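You operate a simulated robot arm through the tools that you are given. There is no shell and no other tool. Be economical: measure what you need, move in short steps, check, and stop when the job is done.

You are at the controls of a simulated two-armed robot. One attempt, no reset.

## Task
Screw the lid back on the jar on the packing bench top.

The check looks at the end state, three seconds after you hand in, the way a careful person would. Anything else that was tipped, shoved, dropped, spilled or broken makes it a failure. Lids that push on must go on centred and level and be pressed home; caps that screw on are set level and turned clockwise until they are tight.

## Robot
Two 7-joint arms with three-finger grippers on one trunk, on a base that drives. Base frame: it is fixed to the floor where the robot stands at the start and does not move with it; the origin is under the middle of the robot, x ahead of it, y to its left, z up; the surface under the hand at the start is at about z = 850. Lengths are in mm, angles in rad, forces in N, time in s.
The left shoulder is at the start at [30, 154, 1036], the right one opposite. With the tool pointing down near the work surface each hand reaches from about 180 to 620 mm from the robot's upright axis, wherever it stands, measured 20 degrees to its own side. Payload 2.69 kg a hand.
Tool frame (each hand has its own): the origin (TCP) lies between the finger pads and is the grasp point; the fingertips stand 29 mm ahead of it; z points along the fingers, y is the line along which they close. Largest opening 120 mm; the body of the gripper starts 78 mm behind the TCP.
Orientation is told as [roll, pitch, yaw] about the base's x, y, z axes, in that order, counted from this pose: with the fingers straight down and closing along the base's y, the tool's x points along the base's -x, its y along +y and its z along -z.

## Interface
- The arms move only by the tool drive_tool. It takes "left_plan", "right_plan" or both (then of equal length, played together; a hand with none holds still); each is a list of rows, each a list of 6 numbers: the shift along the base's x, y, z in mm, then the turn, a rotation vector about the base's x, y, z in rad. In form: [[tx, ty, tz, wx, wy, wz], ...]. A call has 1 to 20 rows; each row is the pose to reach, as a shift and turn from the pose commanded when the call began. "left_gripper" and "right_gripper" are, for a hand that has rows, the closure in counts, from 0 (fully open) to 255 (shut), set as the call begins (left out, the last holds). Each row takes 0.2 s and may step no farther than 50 mm and 0.15 rad from the row before; otherwise, or with a gripper value out of range, the whole call is refused. A pose out of reach is approached as far as the arm can. The call stops where the force on the tool passes 40 N (or 10 N more than at its start, if that is more) or the arm is blocked; 0.2 s more then pass. The fingers move at their own pace and stop on an object; they squeeze with about 21 N. The grip force told is the motor's: it shows also when the fingers shut on nothing. Time passes only in rows, and 0.2 s behind the last, so rows that repeat a pose let the fingers close. The reply holds the time, the measured pose of the TCP, the force on the tool along the base axes, the opening and the grip force, in the units named above and with some noise, with the torque about the TCP (base axes, N m) and any sound that the robot's microphone picked up.
- Cameras (640 x 400 px; columns grow to the right, rows downward): "scene" is now at [133.8, 25.6, 1219.2]; the picture's right is [0.15, -0.99, 0.00], its down [-0.41, -0.06, -0.91] and it looks along [0.90, 0.14, -0.42] (base axes); focal length 214 px, centre (320, 200). "left" rides on the left gripper at [63, 0, -104] in its tool frame; the picture's right is [0.00, 1.00, 0.00], its down [-0.83, 0.00, -0.56] and it looks along [-0.56, 0.00, 0.83] (tool axes); focal length 275 px, centre (320, 200). "right" rides on the right gripper at [63, 0, -104] in its tool frame; the picture's right is [0.00, 1.00, 0.00], its down [-0.83, 0.00, -0.56] and it looks along [-0.56, 0.00, 0.83] (tool axes); focal length 275 px, centre (320, 200). There is no depth. A picture from a camera that has moved, and an enlarged one, comes with that camera's place and axes in the base frame and with its lens. The place of the scene camera against the robot may be out by one fixed shift of up to 25 mm in any direction.
- get_image(camera): a new picture of that camera. It takes no simulated time.
- slide_trunk(by): slides the trunk up (or, below 0, down) by that many mm; the arms and the scene camera ride with it, the base frame stays. It gives what a move gives, with no picture.
- steer(legs): drives the robot by 1 to 6 legs, each [ahead, left, turn to the left] in mm, mm and rad, along the robot's own axes; the way and the turn of a leg run together, so that a leg with both is an arc; at most 1500 mm and 3.142 rad a leg. The arms and the cameras ride along, it lands a little off, and it stops where it bumps. It gives what a move gives.
- head_to(pan, tilt): turns the head with the scene camera to pan (to the left, within 1.396 rad either way) and tilt (down, from -0.506 to 1.204), counted from straight ahead of the robot. It gives what a move gives.
- enlarge(camera, box): a new picture of the part [left, top, right, bottom] of that camera's present view, enlarged. It takes no simulated time.
- sign_off(): hands the job in; it is judged then, once.

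Work in short steps. Places have to be worked out from the pictures, the camera data and where the tool is seen: move nearer, look again, correct. Check each grasp and each placing, and mend what went wrong. You have 120 turns and 88 pictures in all, those below and enlarged ones among them. Open the grippers and draw the arms clear of the work before you hand the job in, unless the task says otherwise; then end with one line.

The tools are called after "Emit:" as a command line: name --argument value ..., lists and objects as JSON in quotes. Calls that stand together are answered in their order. drive_tool: Moves the arms, as the interface text tells. Its arguments: {"type":"object","properties":{"left_plan":{"type":"array"},"left_gripper":{"type":"number"},"right_plan":{"type":"array"},"right_gripper":{"type":"number"}},"required":[]} The other tools are called the same way: slide_trunk (by) slides the trunk up or down; steer (legs) drives the base; head_to (pan, tilt) turns the head that bears the scene camera; get_image (camera) takes a picture; enlarge (camera, box) takes an enlarged picture of a part of a camera's view; sign_off () hands the job in.

At the start:

```text
t: 0.0
left_ee_pos: [364.5, 274.0, 1128.2]
left_orientation: [0.0, 0.001, -0.001]
left_contact_force: [0.0, -0.8, 0.4]
left_torque: [-0.01, 0.0, 0.0]
left_gripper_width: 120.1
left_gripper_force: 0.0
right_ee_pos: [337.7, -71.0, 1125.1]
right_orientation: [0.001, -0.003, 0.002]
right_contact_force: [-0.4, 0.5, 0.8]
right_torque: [0.04, 0.0, 0.02]
right_gripper_width: 120.2
right_gripper_force: 0.0
trunk travel left (down, up): [-400.0, 38.0]
robot x, y, heading: [1.8, -1.0, -0.004]
head pan, tilt: [0.152, 0.429]
```

scene: 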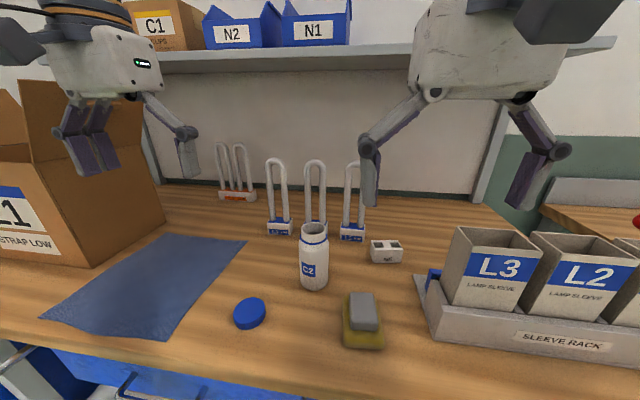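
right: 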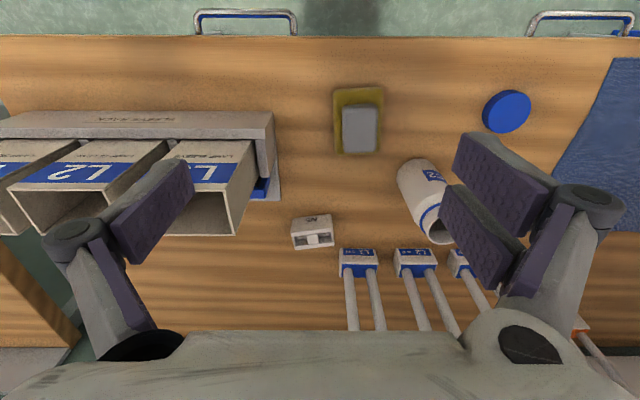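
left: 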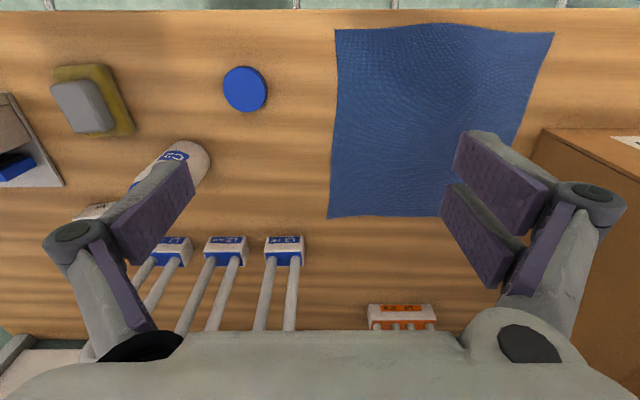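

I put the lid near (380, 180) and the jar near (490, 85). I'll enlarge both to check their shape and how the lid lies.

Emit:
enlarge --camera "scene" --box '[210, 200, 410, 360]'

Emit:
enlarge --camera "left" --box '[120, 40, 320, 220]'

```text
2.50 times, centred on (310, 280) of scene
camera zoom: at [133.8, 25.6, 1219.2], right [0.15, -0.99, 0.0], down [-0.41, -0.06, -0.91], along [0.9, 0.14, -0.42], focal length 536 px, centre (345, 0)
```

zoom: 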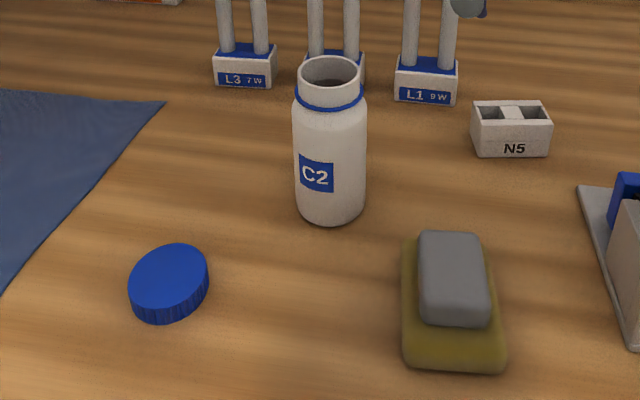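

```text
2.22 times, centred on (220, 130) of left
camera zoom: at [300.7, 275.3, 1230.9], right [0.0, 1.0, 0.0], down [0.83, 0.0, 0.56], along [0.56, 0.0, -0.83], focal length 612 px, centre (542, 356)
```

zoom: 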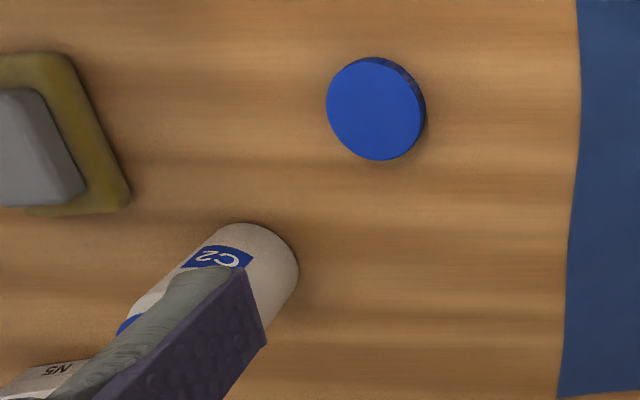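

The lid lies top up. I'll bring the left hand above it with yaw +1.2, which leaves room to turn clockwise later.

Emit:
drive_tool --left_plan '[[2, -12, -18, 0, 0, 0.15], [4, -24, -36, 0, 0, 0.3], [6, -36, -54, 0, 0, 0.45], [8, -48, -72, 0, 0, 0.6], [10, -60, -90, 0, 0, 0.75], [12, -72, -110, 0, 0, 0.9], [13, -84, -130, 0, 0, 1.05], [14, -95, -150, 0, 0, 1.2], [14, -95, -150, 0, 0, 1.2]]' --left_gripper 60

Emit:
get_image --camera "left"

Emit:
get_image --camera "scene"

```text
t: 2.0
left_ee_pos: [377.3, 180.3, 978.7]
left_orientation: [0.001, -0.001, 1.202]
left_contact_force: [0.7, 0.2, -0.4]
left_torque: [0.03, -0.01, -0.03]
left_gripper_width: 91.9
left_gripper_force: 0.1
right_ee_pos: [336.7, -69.8, 1125.7]
right_orientation: [-0.001, -0.002, 0.0]
right_contact_force: [-0.7, -0.8, 0.1]
right_torque: [0.0, -0.02, 0.03]
right_gripper_width: 120.1
right_gripper_force: 0.0
trunk travel left (down, up): [-400.0, 38.0]
robot x, y, heading: [-2.8, -3.9, -0.002]
head pan, tilt: [0.152, 0.429]
```

```text
82 pictures are left
camera left: at [353.9, 121.4, 1081.5], right [-0.93, 0.36, 0.0], down [0.3, 0.77, 0.56], along [0.2, 0.52, -0.83], focal length 275 px, centre (320, 200)
```

left: 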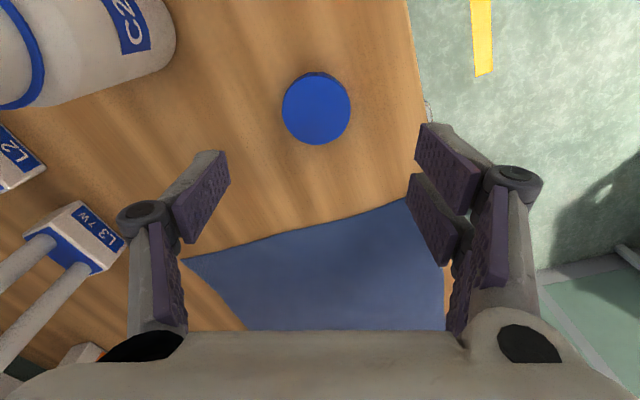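

```text
81 pictures are left
camera scene: at [133.6, 25.7, 1219.2], right [0.15, -0.99, 0.0], down [-0.41, -0.06, -0.91], along [0.9, 0.14, -0.42], focal length 214 px, centre (320, 200)
```

scene: 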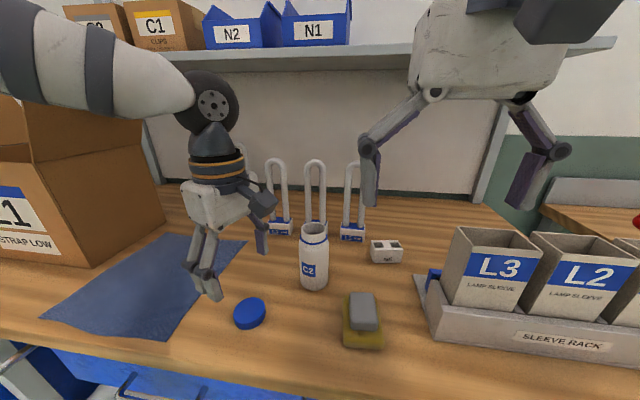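

The lid's centre comes out at about (378, 176), 52 mm across. I'll lower the open hand over it so the fingertips stop a few mm above the bench.

Emit:
drive_tool --left_plan '[[0, -4, -25, 0, 0, 0], [0, -4, -50, 0, 0, 0], [0, -4, -75, 0, 0, 0], [0, -4, -85, 0, 0, 0], [0, -4, -95, 0, 0, 0]]'

Emit:
get_image --camera "left"

Emit:
enlarge --camera "scene" --box '[160, 220, 360, 345]'

```text
t: 3.2
left_ee_pos: [378.0, 176.4, 882.2]
left_orientation: [0.0, -0.001, 1.202]
left_contact_force: [0.2, -0.2, -0.1]
left_torque: [0.01, -0.01, 0.01]
left_gripper_width: 91.8
left_gripper_force: 0.1
right_ee_pos: [336.7, -70.7, 1125.0]
right_orientation: [0.0, -0.001, 0.0]
right_contact_force: [-0.1, -1.2, 0.0]
right_torque: [-0.02, 0.06, 0.01]
right_gripper_width: 120.0
right_gripper_force: 0.0
trunk travel left (down, up): [-400.0, 38.0]
robot x, y, heading: [-0.6, 0.7, 0.002]
head pan, tilt: [0.152, 0.429]
```

```text
80 pictures are left
camera left: at [354.8, 118.1, 985.0], right [-0.93, 0.37, 0.0], down [0.3, 0.77, 0.56], along [0.2, 0.52, -0.83], focal length 275 px, centre (320, 200)
```

left: 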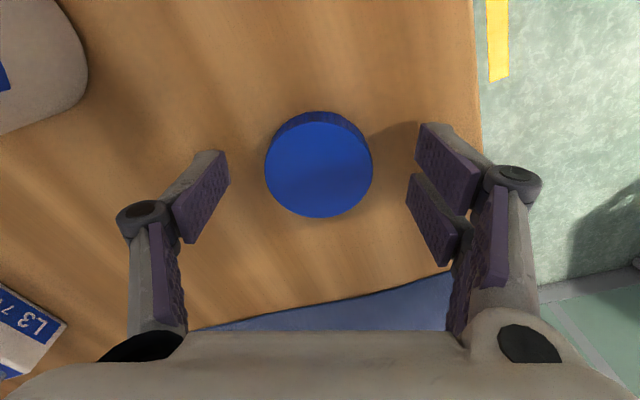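

```text
3.20 times, centred on (260, 282) of scene
camera zoom: at [133.9, 25.5, 1219.2], right [0.15, -0.99, 0.0], down [-0.41, -0.06, -0.91], along [0.9, 0.14, -0.42], focal length 686 px, centre (512, -64)
```

zoom: 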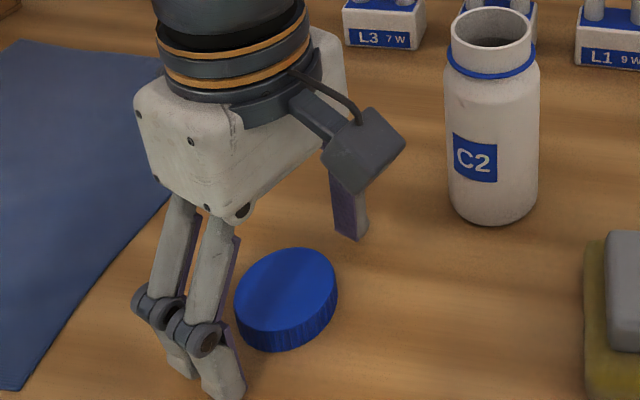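

The lid is centred between the fingers. I'll drop 1 mm more and close.

Emit:
drive_tool --left_plan '[[0, 0, -1, 0, 0, 0], [0, 0, -1, 0, 0, 0], [0, 0, -1, 0, 0, 0], [0, 0, -1, 0, 0, 0]]' --left_gripper 255

Emit:
get_image --camera "left"

```text
t: 4.2
left_ee_pos: [378.7, 177.1, 881.7]
left_orientation: [0.001, -0.001, 1.201]
left_contact_force: [-1.0, 0.1, 1.1]
left_torque: [0.02, 0.05, 0.02]
left_gripper_width: 51.6
left_gripper_force: 20.8
right_ee_pos: [336.4, -71.8, 1126.4]
right_orientation: [-0.001, -0.002, 0.001]
right_contact_force: [-0.1, -0.5, -1.3]
right_torque: [-0.02, -0.02, 0.0]
right_gripper_width: 120.1
right_gripper_force: 0.0
trunk travel left (down, up): [-400.0, 38.0]
robot x, y, heading: [-1.3, 1.0, -0.002]
head pan, tilt: [0.152, 0.429]
```

```text
78 pictures are left
camera left: at [355.1, 118.1, 984.6], right [-0.93, 0.37, 0.0], down [0.3, 0.77, 0.56], along [0.2, 0.52, -0.83], focal length 275 px, centre (320, 200)
```

left: 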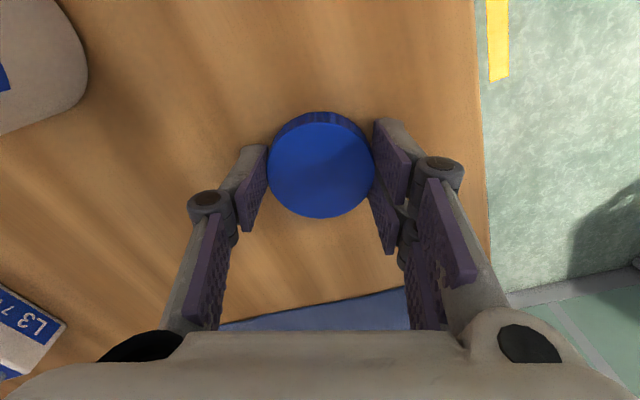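

Gripped at 51.6 mm. I'll lift it clear and check it in the picture.

Emit:
drive_tool --left_plan '[[0, 0, 15, 0, 0, 0], [0, 5, 50, 0, 0, 0], [0, 10, 90, 0, 0, 0], [0, 15, 130, 0, 0, 0], [0, 20, 170, 0, 0, 0], [0, 20, 170, 0, 0, 0]]'

Emit:
get_image --camera "left"

Emit:
get_image --camera "right"

```text
t: 5.6
left_ee_pos: [380.9, 196.5, 1053.3]
left_orientation: [0.002, -0.001, 1.201]
left_contact_force: [-1.0, 0.4, -1.7]
left_torque: [-0.02, 0.0, 0.0]
left_gripper_width: 51.7
left_gripper_force: 21.1
right_ee_pos: [336.8, -70.7, 1126.5]
right_orientation: [0.0, 0.0, 0.0]
right_contact_force: [0.3, -0.1, 0.8]
right_torque: [0.0, 0.0, -0.02]
right_gripper_width: 120.0
right_gripper_force: 0.0
trunk travel left (down, up): [-400.0, 38.0]
robot x, y, heading: [-3.8, 1.6, 0.003]
head pan, tilt: [0.152, 0.429]
```

```text
77 pictures are left
camera left: at [356.6, 137.8, 1155.5], right [-0.93, 0.37, 0.0], down [0.3, 0.77, 0.56], along [0.2, 0.52, -0.83], focal length 275 px, centre (320, 200)
```

left: 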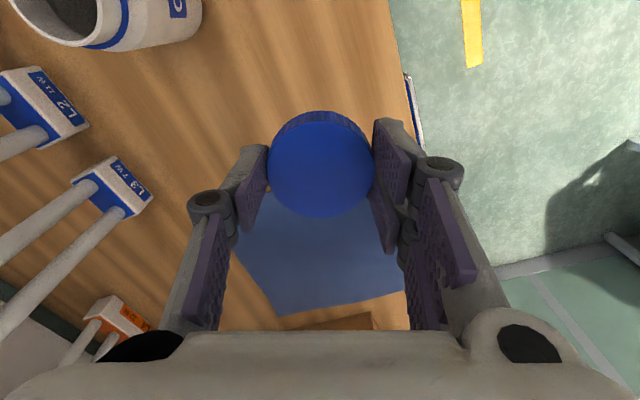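

```text
76 pictures are left
camera right: at [273.5, -70.2, 1230.2], right [0.0, 1.0, 0.0], down [0.83, 0.0, 0.56], along [0.56, 0.0, -0.83], focal length 275 px, centre (320, 200)
```

right: 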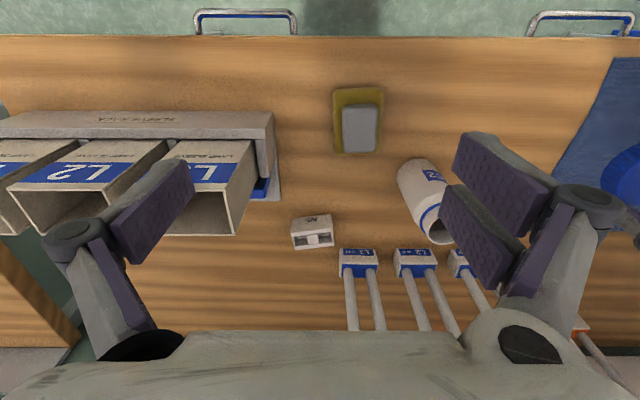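

The lid is held level. The jar is near (484, 81) with its top at about z 980. I'll bring the right hand to a tilted pre-grasp behind the jar, so it can hold the body without getting in the left hand's way.

Emit:
drive_tool --right_plan '[[6, 11, -16, 0.034, -0.109, 0.07], [12, 21, -32, 0.067, -0.218, 0.14], [19, 32, -48, 0.101, -0.327, 0.209], [25, 43, -64, 0.135, -0.436, 0.279], [31, 54, -79, 0.169, -0.545, 0.349], [37, 64, -95, 0.202, -0.654, 0.419], [44, 75, -111, 0.236, -0.763, 0.489], [50, 86, -127, 0.27, -0.872, 0.5585], [50, 86, -127, 0.27, -0.872, 0.5585]]' --right_gripper 0

Emit:
get_image --camera "right"

Emit:
get_image --camera "scene"

```text
t: 7.6
left_ee_pos: [378.5, 196.1, 1052.8]
left_orientation: [-0.001, 0.0, 1.2]
left_contact_force: [0.3, 0.7, -0.3]
left_torque: [-0.02, 0.01, 0.03]
left_gripper_width: 51.6
left_gripper_force: 21.0
right_ee_pos: [385.1, 15.7, 998.6]
right_orientation: [0.001, -0.901, 0.6]
right_contact_force: [0.4, -1.1, 0.2]
right_torque: [0.01, 0.02, 0.01]
right_gripper_width: 120.3
right_gripper_force: 0.1
trunk travel left (down, up): [-400.0, 38.0]
robot x, y, heading: [0.0, -1.5, 0.003]
head pan, tilt: [0.152, 0.429]
```

```text
75 pictures are left
camera right: at [286.0, -52.0, 1014.7], right [-0.57, 0.82, 0.0], down [0.07, 0.05, 1.0], along [0.82, 0.57, -0.08], focal length 275 px, centre (320, 200)
```

right: 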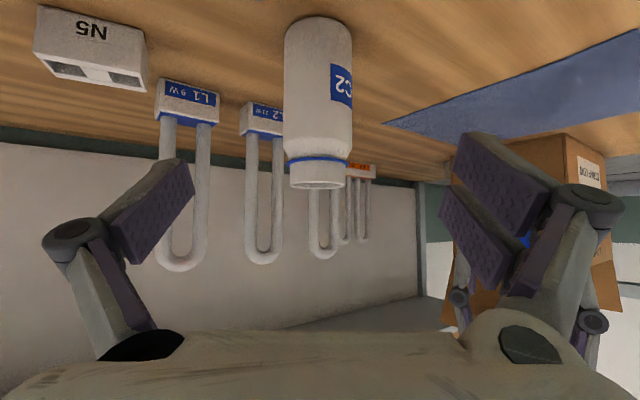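

```text
74 pictures are left
camera scene: at [133.5, 25.6, 1219.3], right [0.15, -0.99, 0.0], down [-0.41, -0.06, -0.91], along [0.9, 0.14, -0.42], focal length 214 px, centre (320, 200)
```

scene: 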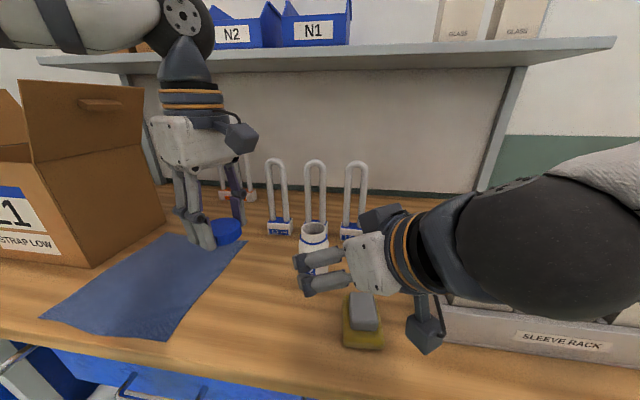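

The jar sits centred in the right hand's plane, about 119 mm ahead horizontally. I'll move in and set the TCP on the jar's axis at z of about 915.

Emit:
drive_tool --right_plan '[[19, 13, -17, 0, 0, 0], [39, 27, -33, 0, 0, 0], [58, 40, -50, 0, 0, 0], [77, 53, -66, 0, 0, 0], [87, 60, -75, 0, 0, 0], [96, 67, -83, 0, 0, 0], [96, 67, -83, 0, 0, 0]]'

Emit:
get_image --camera "right"

Emit:
get_image --camera "scene"

Emit:
get_image --camera "left"

```text
t: 9.2
left_ee_pos: [379.7, 195.3, 1053.0]
left_orientation: [-0.001, 0.001, 1.2]
left_contact_force: [0.1, 0.7, -0.7]
left_torque: [-0.03, 0.01, 0.04]
left_gripper_width: 51.5
left_gripper_force: 21.3
right_ee_pos: [482.3, 84.5, 914.9]
right_orientation: [0.001, -0.901, 0.601]
right_contact_force: [-0.9, -0.2, -0.2]
right_torque: [0.0, -0.01, -0.02]
right_gripper_width: 120.2
right_gripper_force: 0.1
trunk travel left (down, up): [-400.0, 38.0]
robot x, y, heading: [2.6, -1.5, -0.004]
head pan, tilt: [0.152, 0.429]
```

```text
73 pictures are left
camera right: at [383.3, 15.1, 931.3], right [-0.57, 0.82, 0.0], down [0.06, 0.05, 1.0], along [0.82, 0.57, -0.08], focal length 275 px, centre (320, 200)
```

right: 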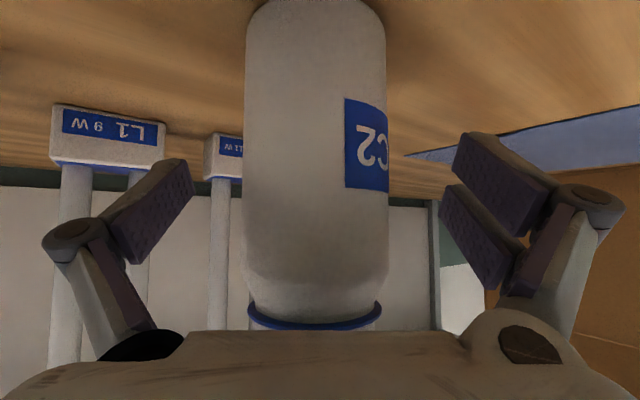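

```text
72 pictures are left
camera scene: at [133.6, 25.5, 1219.2], right [0.15, -0.99, 0.0], down [-0.41, -0.06, -0.91], along [0.9, 0.14, -0.42], focal length 214 px, centre (320, 200)
```

scene: 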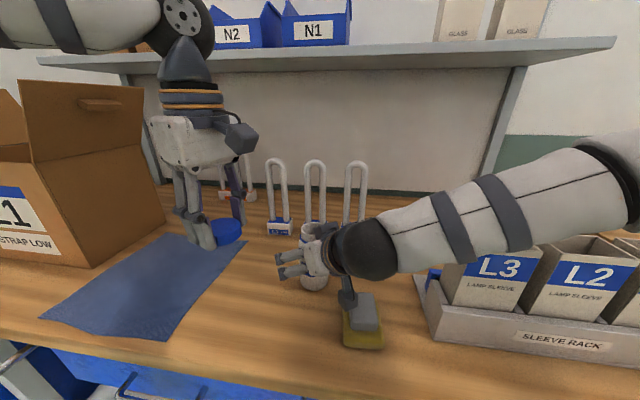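

```text
71 pictures are left
camera left: at [356.3, 137.4, 1155.3], right [-0.93, 0.37, 0.0], down [0.3, 0.77, 0.56], along [0.2, 0.52, -0.83], focal length 275 px, centre (320, 200)
```

left: 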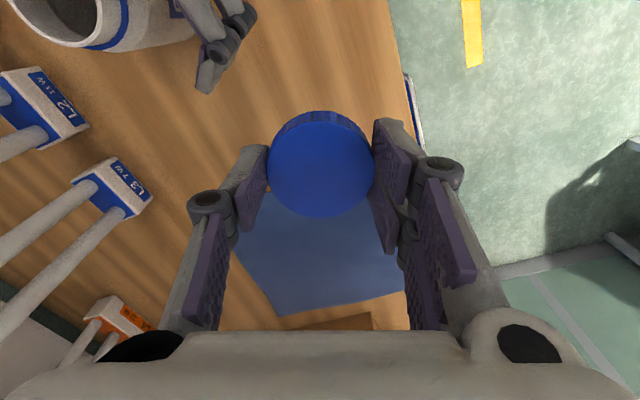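

The jar is centred to within about 1.7 mm. I'll correct for that and close the right hand gently on its body.

Emit:
drive_tool --right_plan '[[1, -1.4, 0, 0, 0, 0], [1, -1.4, 0, 0, 0, 0]]'

Emit:
drive_tool --right_plan '[[0, 0, 0, 0, 0, 0], [0, 0, 0, 0, 0, 0], [0, 0, 0, 0, 0, 0], [0, 0, 0, 0, 0, 0]]' --right_gripper 255

Emit:
get_image --camera "right"

Emit:
get_image --camera "left"

```text
t: 9.8
left_ee_pos: [380.3, 196.1, 1052.9]
left_orientation: [-0.001, 0.0, 1.202]
left_contact_force: [0.0, 0.2, 0.3]
left_torque: [0.02, -0.01, 0.01]
left_gripper_width: 51.5
left_gripper_force: 20.9
right_ee_pos: [485.7, 80.6, 916.1]
right_orientation: [0.0, -0.9, 0.601]
right_contact_force: [-0.4, 0.4, -0.2]
right_torque: [0.01, -0.02, 0.0]
right_gripper_width: 120.1
right_gripper_force: 0.0
trunk travel left (down, up): [-400.0, 38.0]
robot x, y, heading: [-0.7, 1.2, -0.002]
head pan, tilt: [0.152, 0.429]
```

```text
t: 10.8
left_ee_pos: [380.4, 196.3, 1053.0]
left_orientation: [0.002, 0.0, 1.2]
left_contact_force: [0.0, -0.7, -0.6]
left_torque: [-0.01, -0.01, 0.0]
left_gripper_width: 51.8
left_gripper_force: 21.0
right_ee_pos: [483.9, 81.2, 916.8]
right_orientation: [0.001, -0.903, 0.598]
right_contact_force: [0.5, 0.7, 3.5]
right_torque: [0.13, 0.01, -0.04]
right_gripper_width: 56.8
right_gripper_force: 20.8
trunk travel left (down, up): [-400.0, 38.0]
robot x, y, heading: [2.6, 1.2, 0.0]
head pan, tilt: [0.152, 0.429]
```

```text
70 pictures are left
camera right: at [384.2, 13.5, 931.8], right [-0.57, 0.82, 0.0], down [0.06, 0.05, 1.0], along [0.82, 0.56, -0.08], focal length 275 px, centre (320, 200)
```

right: 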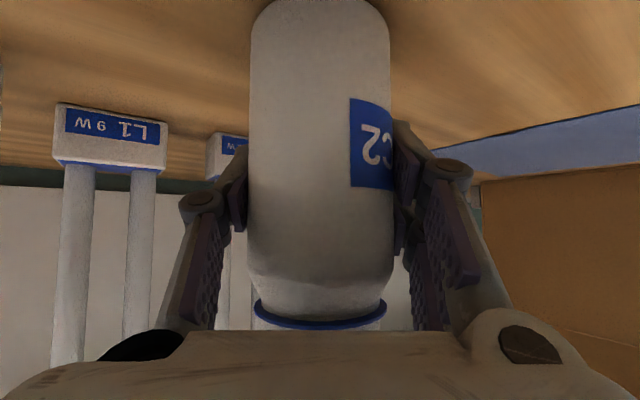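

```text
69 pictures are left
camera left: at [356.3, 137.5, 1155.3], right [-0.93, 0.37, 0.0], down [0.3, 0.77, 0.56], along [0.2, 0.52, -0.83], focal length 275 px, centre (320, 200)
```

left: 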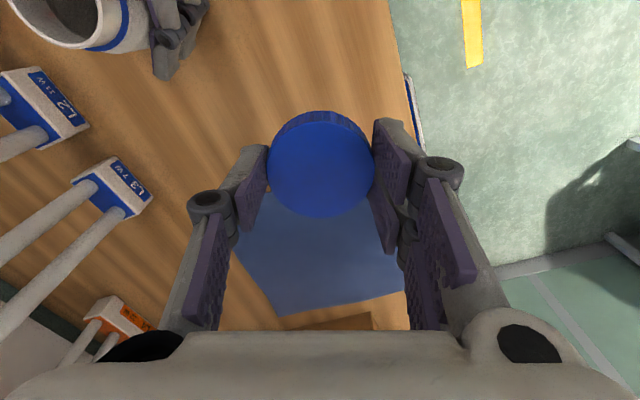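

The right hand holds the jar at 56.8 mm, and the jar's axis is about (481, 80). I'll move the left hand so its camera sees the rim clearly and I can place it precisely.

Emit:
drive_tool --left_plan '[[17, -15, 0, 0, 0, 0], [34, -30, 0, 0, 0, 0], [51, -46, 0, 0, 0, 0], [51, -46, 0, 0, 0, 0]]'

Emit:
get_image --camera "left"

Emit:
enlarge --camera "left" --box '[100, 0, 300, 140]'

```text
t: 11.8
left_ee_pos: [429.9, 150.2, 1052.7]
left_orientation: [0.0, 0.0, 1.201]
left_contact_force: [0.0, 0.4, -0.6]
left_torque: [-0.02, 0.01, 0.0]
left_gripper_width: 51.6
left_gripper_force: 21.2
right_ee_pos: [483.2, 81.3, 915.7]
right_orientation: [-0.001, -0.901, 0.598]
right_contact_force: [0.2, 1.3, 4.8]
right_torque: [0.18, 0.0, -0.07]
right_gripper_width: 56.8
right_gripper_force: 20.7
trunk travel left (down, up): [-400.0, 38.0]
robot x, y, heading: [1.2, 0.9, -0.0]
head pan, tilt: [0.152, 0.429]
```

```text
68 pictures are left
camera left: at [406.8, 90.7, 1155.5], right [-0.93, 0.37, 0.0], down [0.3, 0.77, 0.56], along [0.2, 0.52, -0.83], focal length 275 px, centre (320, 200)
```

left: 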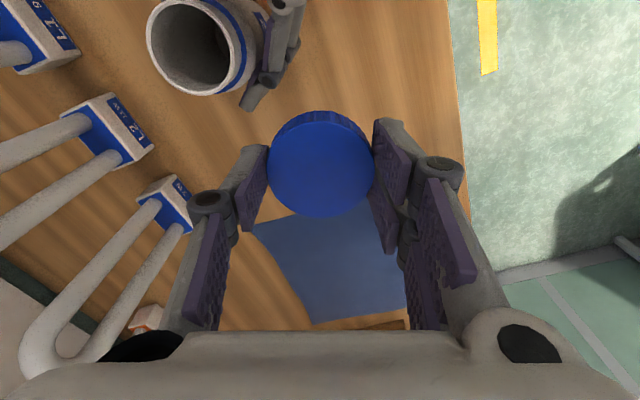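

```text
2.86 times, centred on (200, 70) of left
camera zoom: at [406.8, 90.7, 1155.5], right [-0.93, 0.37, 0.0], down [0.3, 0.77, 0.56], along [0.2, 0.52, -0.83], focal length 786 px, centre (663, 571)
```

zoom: 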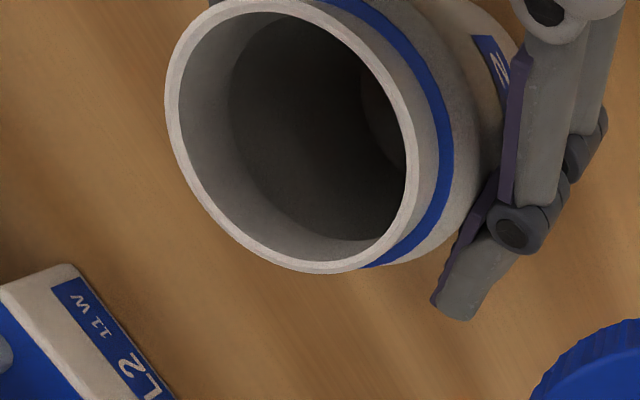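

The rim centre comes out at about (481, 79), at z of about 981. I'll bring the lid above it with about 40 mm clearance and check.

Emit:
drive_tool --left_plan '[[13, -18, 5, 0, 0, 0], [26, -36, 5, 0, 0, 0], [39, -54, 5, 0, 0, 0], [51, -71, 5, 0, 0, 0], [51, -71, 5, 0, 0, 0]]'

Emit:
get_image --camera "left"

Emit:
get_image --camera "scene"

Emit:
enlarge --camera "scene" --box '[240, 150, 400, 300]'

```text
t: 13.0
left_ee_pos: [479.7, 78.6, 1058.0]
left_orientation: [0.0, -0.001, 1.199]
left_contact_force: [0.8, 0.0, -1.2]
left_torque: [0.0, -0.03, 0.01]
left_gripper_width: 51.6
left_gripper_force: 21.0
right_ee_pos: [483.4, 80.5, 916.4]
right_orientation: [0.001, -0.902, 0.599]
right_contact_force: [0.6, 0.9, 7.5]
right_torque: [0.15, 0.0, -0.03]
right_gripper_width: 57.1
right_gripper_force: 20.9
trunk travel left (down, up): [-400.0, 38.0]
robot x, y, heading: [2.1, -1.9, 0.001]
head pan, tilt: [0.152, 0.429]
```

```text
66 pictures are left
camera left: at [456.7, 20.1, 1160.8], right [-0.93, 0.37, 0.0], down [0.3, 0.77, 0.56], along [0.2, 0.52, -0.83], focal length 275 px, centre (320, 200)
```

left: 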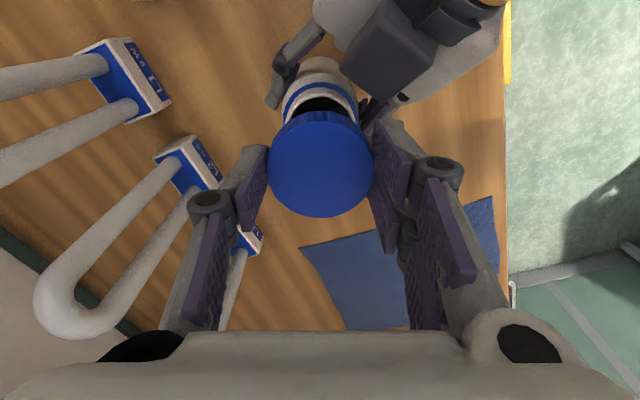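

```text
65 pictures are left
camera scene: at [133.4, 25.6, 1219.3], right [0.15, -0.99, 0.0], down [-0.41, -0.06, -0.91], along [0.9, 0.14, -0.42], focal length 214 px, centre (320, 200)
```

scene: 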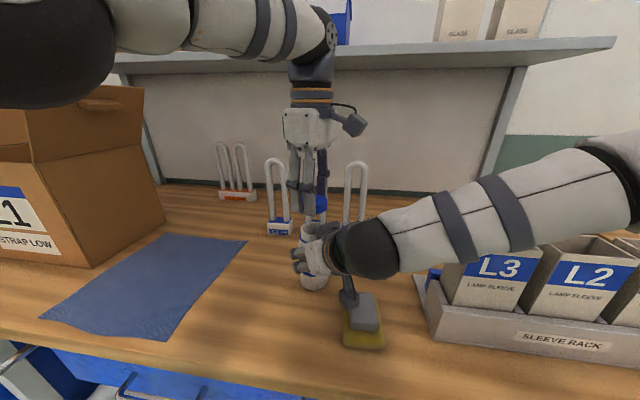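

```text
2.67 times, centred on (320, 225) of scene
camera zoom: at [133.4, 25.6, 1219.3], right [0.15, -0.99, 0.0], down [-0.41, -0.06, -0.91], along [0.9, 0.14, -0.42], focal length 572 px, centre (320, 133)
```

zoom: 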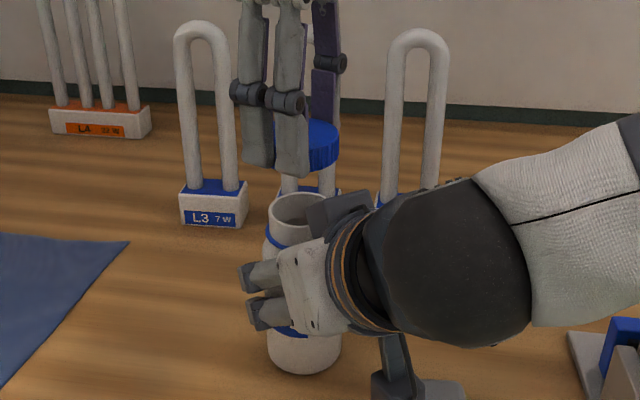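

The lid is over the rim and both line up in the camera's columns. I'll lower it to just above the rim, then creep down until contact.

Emit:
drive_tool --left_plan '[[0.7, 0, -12, 0, 0, 0], [0.7, 0, -24, 0, 0, 0], [0.7, 0, -34, 0, 0, 0], [0.7, 0, -34, 0, 0, 0]]'

Emit:
enlarge --camera "left" --box '[240, 40, 420, 230]'

Emit:
enlarge --camera "scene" --box '[260, 170, 380, 270]'

```text
t: 14.0
left_ee_pos: [480.4, 79.0, 1021.9]
left_orientation: [0.0, 0.0, 1.2]
left_contact_force: [0.9, 0.7, 0.2]
left_torque: [0.01, -0.03, 0.01]
left_gripper_width: 51.7
left_gripper_force: 20.7
right_ee_pos: [483.5, 81.3, 916.4]
right_orientation: [0.003, -0.902, 0.598]
right_contact_force: [0.6, -0.1, 7.3]
right_torque: [0.14, 0.0, -0.01]
right_gripper_width: 56.9
right_gripper_force: 21.1
trunk travel left (down, up): [-400.0, 38.0]
robot x, y, heading: [-4.0, -4.6, 0.002]
head pan, tilt: [0.152, 0.429]
```

```text
2.11 times, centred on (330, 135) of left
camera zoom: at [457.3, 20.7, 1126.1], right [-0.93, 0.37, 0.0], down [0.3, 0.77, 0.56], along [0.2, 0.52, -0.83], focal length 580 px, centre (299, 337)
```

zoom: 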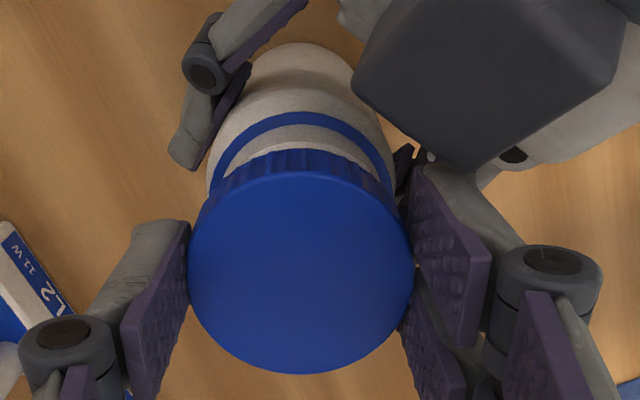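

```text
4.00 times, centred on (320, 220) of scene
camera zoom: at [133.5, 25.5, 1219.2], right [0.15, -0.99, 0.0], down [-0.41, -0.06, -0.91], along [0.9, 0.14, -0.42], focal length 858 px, centre (320, 120)
```

zoom: 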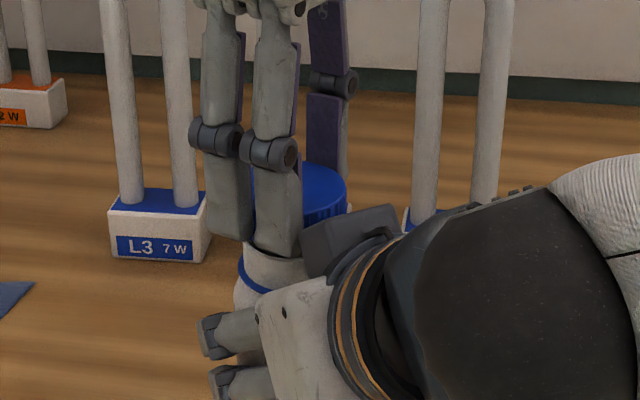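

The lid and the neck ring are concentric in view. I'll creep down in small steps until contact.

Emit:
drive_tool --left_plan '[[0, 0, -2, 0, 0, 0], [0, 0, -4, 0, 0, 0], [0, 0, -5, 0, 0, 0], [0, 0, -6, 0, 0, 0], [0, 0, -7, 0, 0, 0], [0, 0, -7, 0, 0, 0]]'

```text
t: 15.4
left_ee_pos: [480.1, 78.7, 1016.6]
left_orientation: [0.002, -0.001, 1.202]
left_contact_force: [1.0, 1.6, 0.2]
left_torque: [-0.02, 0.03, -0.03]
left_gripper_width: 51.6
left_gripper_force: 20.8
right_ee_pos: [482.9, 79.9, 916.4]
right_orientation: [0.001, -0.901, 0.6]
right_contact_force: [0.3, -1.7, 6.7]
right_torque: [0.28, -0.07, 0.01]
right_gripper_width: 56.7
right_gripper_force: 21.1
trunk travel left (down, up): [-400.0, 38.0]
robot x, y, heading: [1.6, -1.1, 0.001]
head pan, tilt: [0.152, 0.429]
```

No contact yet at z 1016.5, so I'll keep going down.

Emit:
drive_tool --left_plan '[[0, 0, -1, 0, 0, 0], [0, 0, -2, 0, 0, 0], [0, 0, -3, 0, 0, 0], [0, 0, -3, 0, 0, 0]]'

Emit:
enlarge --camera "left" --box '[240, 40, 420, 230]'

```text
t: 16.4
left_ee_pos: [481.3, 78.8, 1013.5]
left_orientation: [-0.003, 0.001, 1.201]
left_contact_force: [-2.3, 3.9, 18.4]
left_torque: [-0.31, 0.25, -0.16]
left_gripper_width: 51.6
left_gripper_force: 21.0
right_ee_pos: [483.0, 82.2, 916.6]
right_orientation: [0.001, -0.902, 0.599]
right_contact_force: [6.9, 0.4, -0.9]
right_torque: [0.85, -0.13, 0.1]
right_gripper_width: 56.7
right_gripper_force: 20.8
trunk travel left (down, up): [-400.0, 38.0]
robot x, y, heading: [-4.3, 0.3, 0.001]
head pan, tilt: [0.152, 0.429]
```

```text
2.11 times, centred on (330, 135) of left
camera zoom: at [456.9, 20.4, 1117.4], right [-0.93, 0.37, 0.0], down [0.3, 0.77, 0.56], along [0.21, 0.52, -0.83], focal length 580 px, centre (299, 337)
```

zoom: 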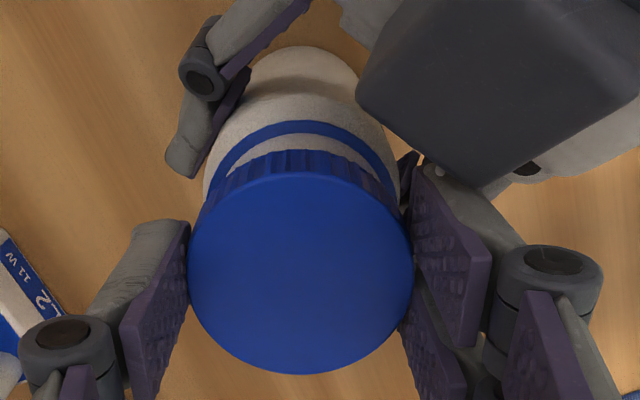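

Contact at 18 N, with the torque pointing to one edge towards (-x, -y), so the lid may be a couple of mm off along the hand's x. I'll lift a little, shift that way and touch again.

Emit:
drive_tool --left_plan '[[0, 0, 3, 0, 0, 0], [-0.8, -1.8, 3, 0, 0, 0], [-0.8, -1.8, 2, 0, 0, 0], [-0.8, -1.8, 1, 0, 0, 0], [-0.8, -1.8, 0.3, 0, 0, 0], [-0.8, -1.8, 0.3, 0, 0, 0]]'

```text
t: 17.8
left_ee_pos: [481.8, 78.3, 1014.5]
left_orientation: [-0.005, -0.002, 1.201]
left_contact_force: [9.4, 18.9, 12.6]
left_torque: [-0.05, 0.01, -0.59]
left_gripper_width: 51.7
left_gripper_force: 20.4
right_ee_pos: [482.6, 81.4, 915.6]
right_orientation: [0.001, -0.902, 0.598]
right_contact_force: [-6.9, -16.9, 1.3]
right_torque: [2.02, -0.98, 0.58]
right_gripper_width: 56.8
right_gripper_force: 20.9
trunk travel left (down, up): [-400.0, 38.0]
robot x, y, heading: [1.9, -1.6, 0.002]
head pan, tilt: [0.152, 0.429]
```

The large sideways force shows the lid is already captured over the neck. I'll go back to the centred position with light downward pressure.

Emit:
drive_tool --left_plan '[[0.5, 2.2, 0, 0, 0, 0], [0.5, 2.2, -0.3, 0, 0, 0], [0.5, 2.2, -0.5, 0, 0, 0], [0.5, 2.2, -0.5, 0, 0, 0]]'

```text
t: 18.8
left_ee_pos: [480.8, 78.4, 1013.4]
left_orientation: [-0.003, 0.0, 1.201]
left_contact_force: [2.1, 2.6, 20.7]
left_torque: [-0.29, 0.19, -0.19]
left_gripper_width: 51.7
left_gripper_force: 21.2
right_ee_pos: [483.5, 82.6, 916.9]
right_orientation: [-0.001, -0.901, 0.6]
right_contact_force: [1.6, -4.1, -2.5]
right_torque: [0.48, -0.32, 0.19]
right_gripper_width: 56.8
right_gripper_force: 20.4
trunk travel left (down, up): [-400.0, 38.0]
robot x, y, heading: [-1.6, -0.6, -0.002]
head pan, tilt: [0.152, 0.429]
```

Sideways force is small and the downward press is 20 N. I'll turn clockwise about 0.9 rad while easing down slightly.

Emit:
drive_tool --left_plan '[[0, 0, 0, 0, 0, -0.1], [0, 0, 0, 0, 0, -0.2], [0, 0, -0.1, 0, 0, -0.3], [0, 0, -0.1, 0, 0, -0.4], [0, 0, -0.2, 0, 0, -0.5], [0, 0, -0.2, 0, 0, -0.6], [0, 0, -0.3, 0, 0, -0.7], [0, 0, -0.3, 0, 0, -0.8], [0, 0, -0.4, 0, 0, -0.9]]'

Emit:
enlarge --camera "left" --box '[240, 40, 420, 230]'

Emit:
enlarge --camera "scene" --box '[260, 170, 380, 270]'

```text
t: 20.8
left_ee_pos: [480.0, 77.6, 1012.2]
left_orientation: [-0.001, -0.001, 0.299]
left_contact_force: [1.0, -0.3, 6.2]
left_torque: [-0.05, 0.04, 0.03]
left_gripper_width: 51.6
left_gripper_force: 21.2
right_ee_pos: [483.7, 81.9, 916.5]
right_orientation: [-0.001, -0.9, 0.6]
right_contact_force: [-0.8, 2.9, 2.2]
right_torque: [0.32, -0.18, -0.13]
right_gripper_width: 56.6
right_gripper_force: 20.9
trunk travel left (down, up): [-400.0, 38.0]
robot x, y, heading: [-0.1, 1.9, 0.006]
head pan, tilt: [0.152, 0.429]
```

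```text
2.11 times, centred on (330, 135) of left
camera zoom: at [419.4, 61.1, 1115.4], right [-0.29, 0.96, 0.0], down [0.79, 0.24, 0.56], along [0.53, 0.16, -0.83], focal length 580 px, centre (299, 337)
```

zoom: 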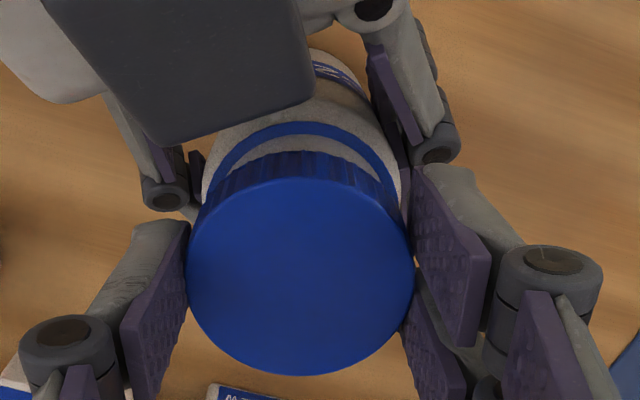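

```text
4.00 times, centred on (320, 220) of scene
camera zoom: at [133.3, 25.8, 1219.3], right [0.15, -0.99, 0.0], down [-0.41, -0.06, -0.91], along [0.9, 0.14, -0.42], focal length 858 px, centre (320, 120)
```

zoom: 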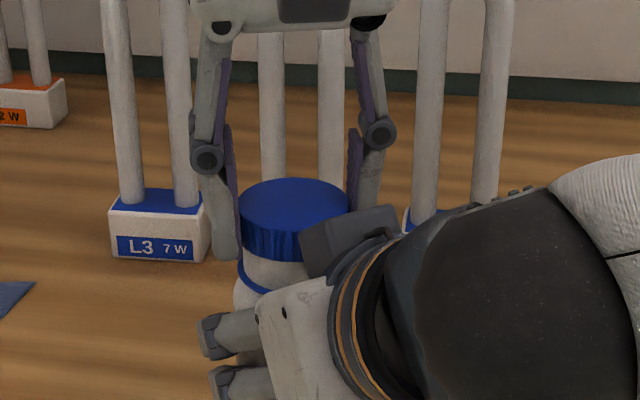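

The lid moved down and the load eased, so the thread is engaging. I'll turn a bit further, keeping clear of the right gripper's box.

Emit:
drive_tool --left_plan '[[0, 0, -0.2, 0, 0, -0.1], [0, 0, -0.4, 0, 0, -0.2], [0, 0, -0.6, 0, 0, -0.3], [0, 0, -0.8, 0, 0, -0.4]]'

Emit:
get_image --camera "left"

```text
t: 21.8
left_ee_pos: [479.9, 78.4, 1011.8]
left_orientation: [-0.001, -0.002, -0.102]
left_contact_force: [-0.9, -0.6, 11.9]
left_torque: [-0.1, 0.24, 0.08]
left_gripper_width: 51.6
left_gripper_force: 21.5
right_ee_pos: [483.1, 81.6, 916.0]
right_orientation: [0.001, -0.901, 0.6]
right_contact_force: [2.9, 3.6, 0.7]
right_torque: [0.32, -0.09, -0.19]
right_gripper_width: 56.8
right_gripper_force: 21.0
trunk travel left (down, up): [-400.0, 38.0]
robot x, y, heading: [-1.7, 1.9, 0.006]
head pan, tilt: [0.152, 0.429]
```

```text
58 pictures are left
camera left: at [417.8, 86.0, 1115.2], right [0.11, 0.99, 0.0], down [0.83, -0.09, 0.56], along [0.55, -0.06, -0.83], focal length 275 px, centre (320, 200)
```

left: 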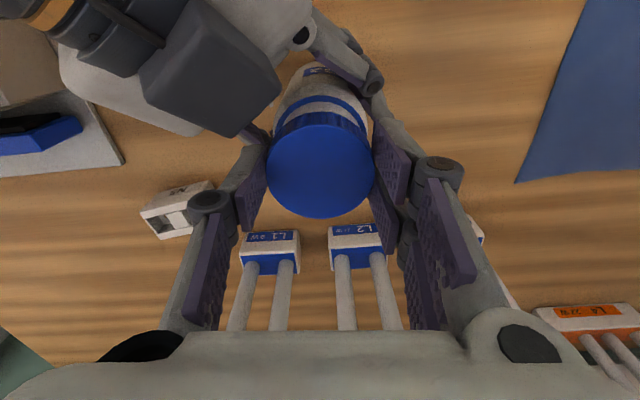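

About 1.3 rad done on this stroke, with the lid coming down. I'll open the fingers slightly to about 68 mm, check the lid stays, and turn the hand back.

Emit:
drive_tool --left_plan '[[0, 0, 0.5, 0, 0, 0], [0, 0, 0.5, 0, 0, 0], [0, 0, 0.5, 0, 0, 0.1], [0, 0, 0.5, 0, 0, 0.24], [0, 0, 0.5, 0, 0, 0.38], [0, 0, 0.5, 0, 0, 0.52], [0, 0, 0.5, 0, 0, 0.66], [0, 0, 0.5, 0, 0, 0.8], [0, 0, 0.5, 0, 0, 0.94], [0, 0, 0.5, 0, 0, 1.08], [0, 0, 0.5, 0, 0, 1.22], [0, 0, 0.5, 0, 0, 1.36], [0, 0, 0.5, 0, 0, 1.5], [0, 0, 0.5, 0, 0, 1.5]]' --left_gripper 110

Emit:
enlarge --camera "left" --box '[220, 40, 430, 230]'

Emit:
enlarge --camera "scene" --box '[260, 170, 380, 270]'

```text
t: 25.0
left_ee_pos: [480.8, 83.4, 1011.8]
left_orientation: [0.001, -0.011, 1.403]
left_contact_force: [-2.6, 2.5, 3.4]
left_torque: [-0.01, 0.18, -0.15]
left_gripper_width: 70.8
left_gripper_force: 1.6
right_ee_pos: [485.8, 78.7, 915.9]
right_orientation: [0.002, -0.901, 0.59]
right_contact_force: [1.6, -2.1, 0.0]
right_torque: [0.38, 0.29, 0.18]
right_gripper_width: 56.9
right_gripper_force: 21.0
trunk travel left (down, up): [-400.0, 38.0]
robot x, y, heading: [4.0, 0.2, -0.003]
head pan, tilt: [0.152, 0.429]
stopped in row 14 (left hand): the force on the tool passed its limit at 41 N (the readings are from after the stop); the commanded pose is now the measured one
```

```text
2.11 times, centred on (325, 135) of left
camera zoom: at [469.5, 21.2, 1115.0], right [-0.99, 0.17, 0.0], down [0.14, 0.81, 0.56], along [0.09, 0.56, -0.83], focal length 580 px, centre (310, 337)
```

zoom: 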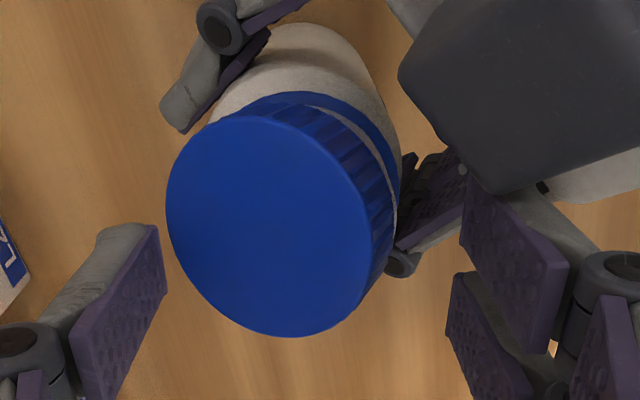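

```text
4.00 times, centred on (320, 220) of scene
camera zoom: at [133.3, 25.7, 1219.2], right [0.15, -0.99, 0.0], down [-0.41, -0.06, -0.91], along [0.9, 0.14, -0.42], focal length 858 px, centre (320, 120)
```

zoom: 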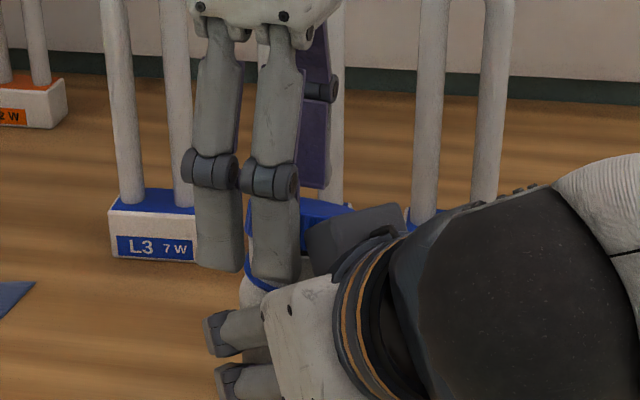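

The left finger touched the right gripper's box near yaw 1.4, and the lid looks askew. I'll turn the left hand back off it, lift away and inspect.

Emit:
drive_tool --left_plan '[[0, -2, 0, 0, 0, -0.12], [-1, -5, 0, 0, 0, -0.25], [-1, -5, 15, 0, 0, -0.25], [-1, -5, 45, 0, 0, -0.25], [-1, 0, 75, 0, 0, -0.25], [-20, 40, 75, 0, 0, -0.25], [-40, 75, 75, 0, 0, -0.25], [-40, 75, 75, 0, 0, -0.25]]'

Emit:
get_image --camera "left"

Emit:
enlarge --camera "scene" --box '[260, 170, 380, 270]'

Emit:
get_image --camera "right"

```text
t: 26.8
left_ee_pos: [443.9, 159.8, 1086.5]
left_orientation: [0.002, -0.001, 1.156]
left_contact_force: [-0.4, 0.3, -0.6]
left_torque: [0.01, 0.0, 0.01]
left_gripper_width: 68.1
left_gripper_force: 0.0
right_ee_pos: [484.5, 79.1, 916.6]
right_orientation: [0.0, -0.903, 0.593]
right_contact_force: [-0.8, 0.0, 6.8]
right_torque: [0.15, 0.2, -0.02]
right_gripper_width: 56.6
right_gripper_force: 20.8
trunk travel left (down, up): [-400.0, 38.0]
robot x, y, heading: [-0.8, 0.1, 0.005]
head pan, tilt: [0.152, 0.429]
```

```text
55 pictures are left
camera left: at [417.3, 103.7, 1189.2], right [-0.91, 0.41, 0.0], down [0.34, 0.76, 0.56], along [0.22, 0.51, -0.83], focal length 275 px, centre (320, 200)
```

left: 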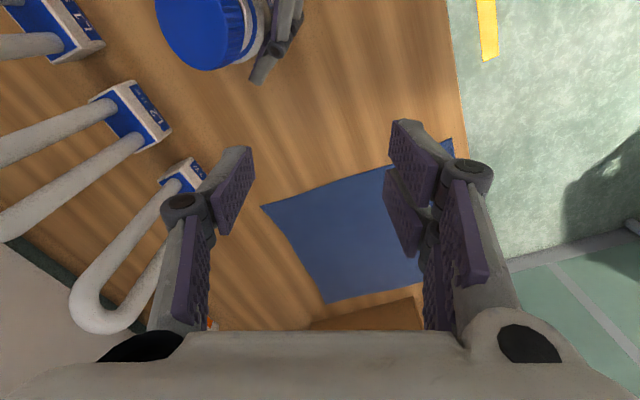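

```text
4.00 times, centred on (320, 220) of scene
camera zoom: at [134.2, 25.3, 1225.6], right [0.15, -0.99, 0.0], down [-0.35, -0.05, -0.94], along [0.93, 0.14, -0.35], focal length 858 px, centre (320, 120)
```

zoom: 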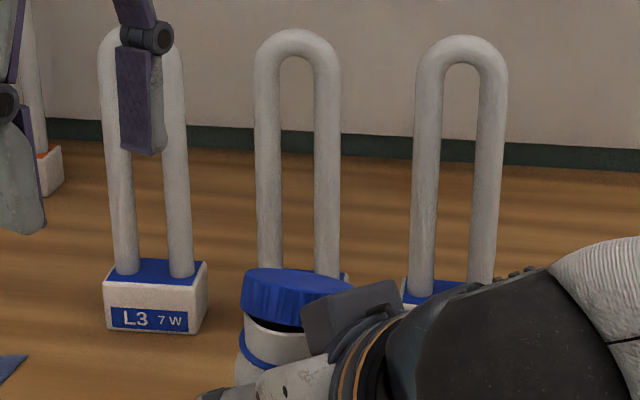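

```text
53 pictures are left
camera right: at [385.2, 11.8, 931.6], right [-0.56, 0.83, 0.0], down [0.06, 0.05, 1.0], along [0.83, 0.56, -0.08], focal length 275 px, centre (320, 200)
```

right: 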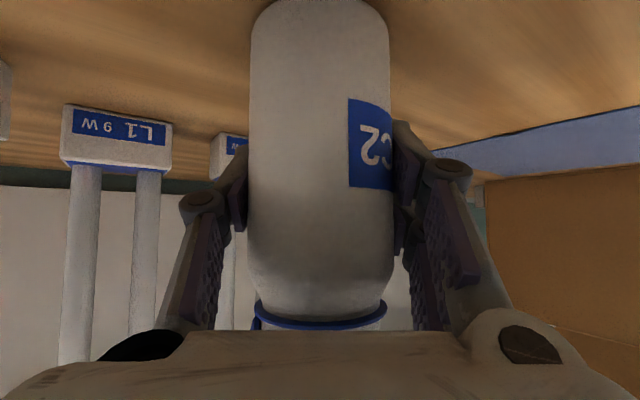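

The right hand still holds the jar upright, but the lid is tilted and not threaded. I'll look at it more closely from above with the left camera.

Emit:
drive_tool --left_plan '[[13, -20, 0, 0, 0, 0], [26, -40, 0, 0, 0, 0], [40, -60, 0, 0, 0, 0], [40, -60, 0, 0, 0, 0]]'

Emit:
enlarge --camera "left" --box '[220, 20, 420, 160]'

```text
t: 27.8
left_ee_pos: [481.7, 98.7, 1089.0]
left_orientation: [0.0, -0.011, 1.155]
left_contact_force: [-0.4, 0.2, 0.1]
left_torque: [-0.01, 0.02, -0.02]
left_gripper_width: 68.5
left_gripper_force: 0.1
right_ee_pos: [486.1, 78.6, 916.8]
right_orientation: [0.0, -0.901, 0.59]
right_contact_force: [-0.3, -0.4, 1.9]
right_torque: [0.04, 0.04, 0.0]
right_gripper_width: 56.4
right_gripper_force: 20.9
trunk travel left (down, up): [-400.0, 38.0]
robot x, y, heading: [-1.3, -1.8, 0.003]
head pan, tilt: [0.152, 0.429]
```

```text
2.86 times, centred on (320, 90) of left
camera zoom: at [454.9, 39.4, 1190.5], right [-0.91, 0.41, 0.0], down [0.34, 0.75, 0.57], along [0.23, 0.52, -0.82], focal length 786 px, centre (320, 514)
```

zoom: 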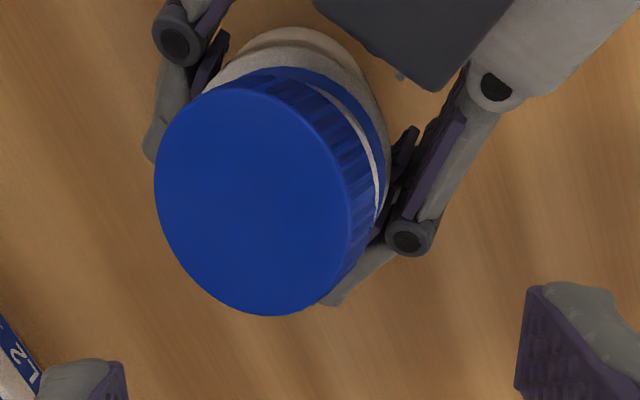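

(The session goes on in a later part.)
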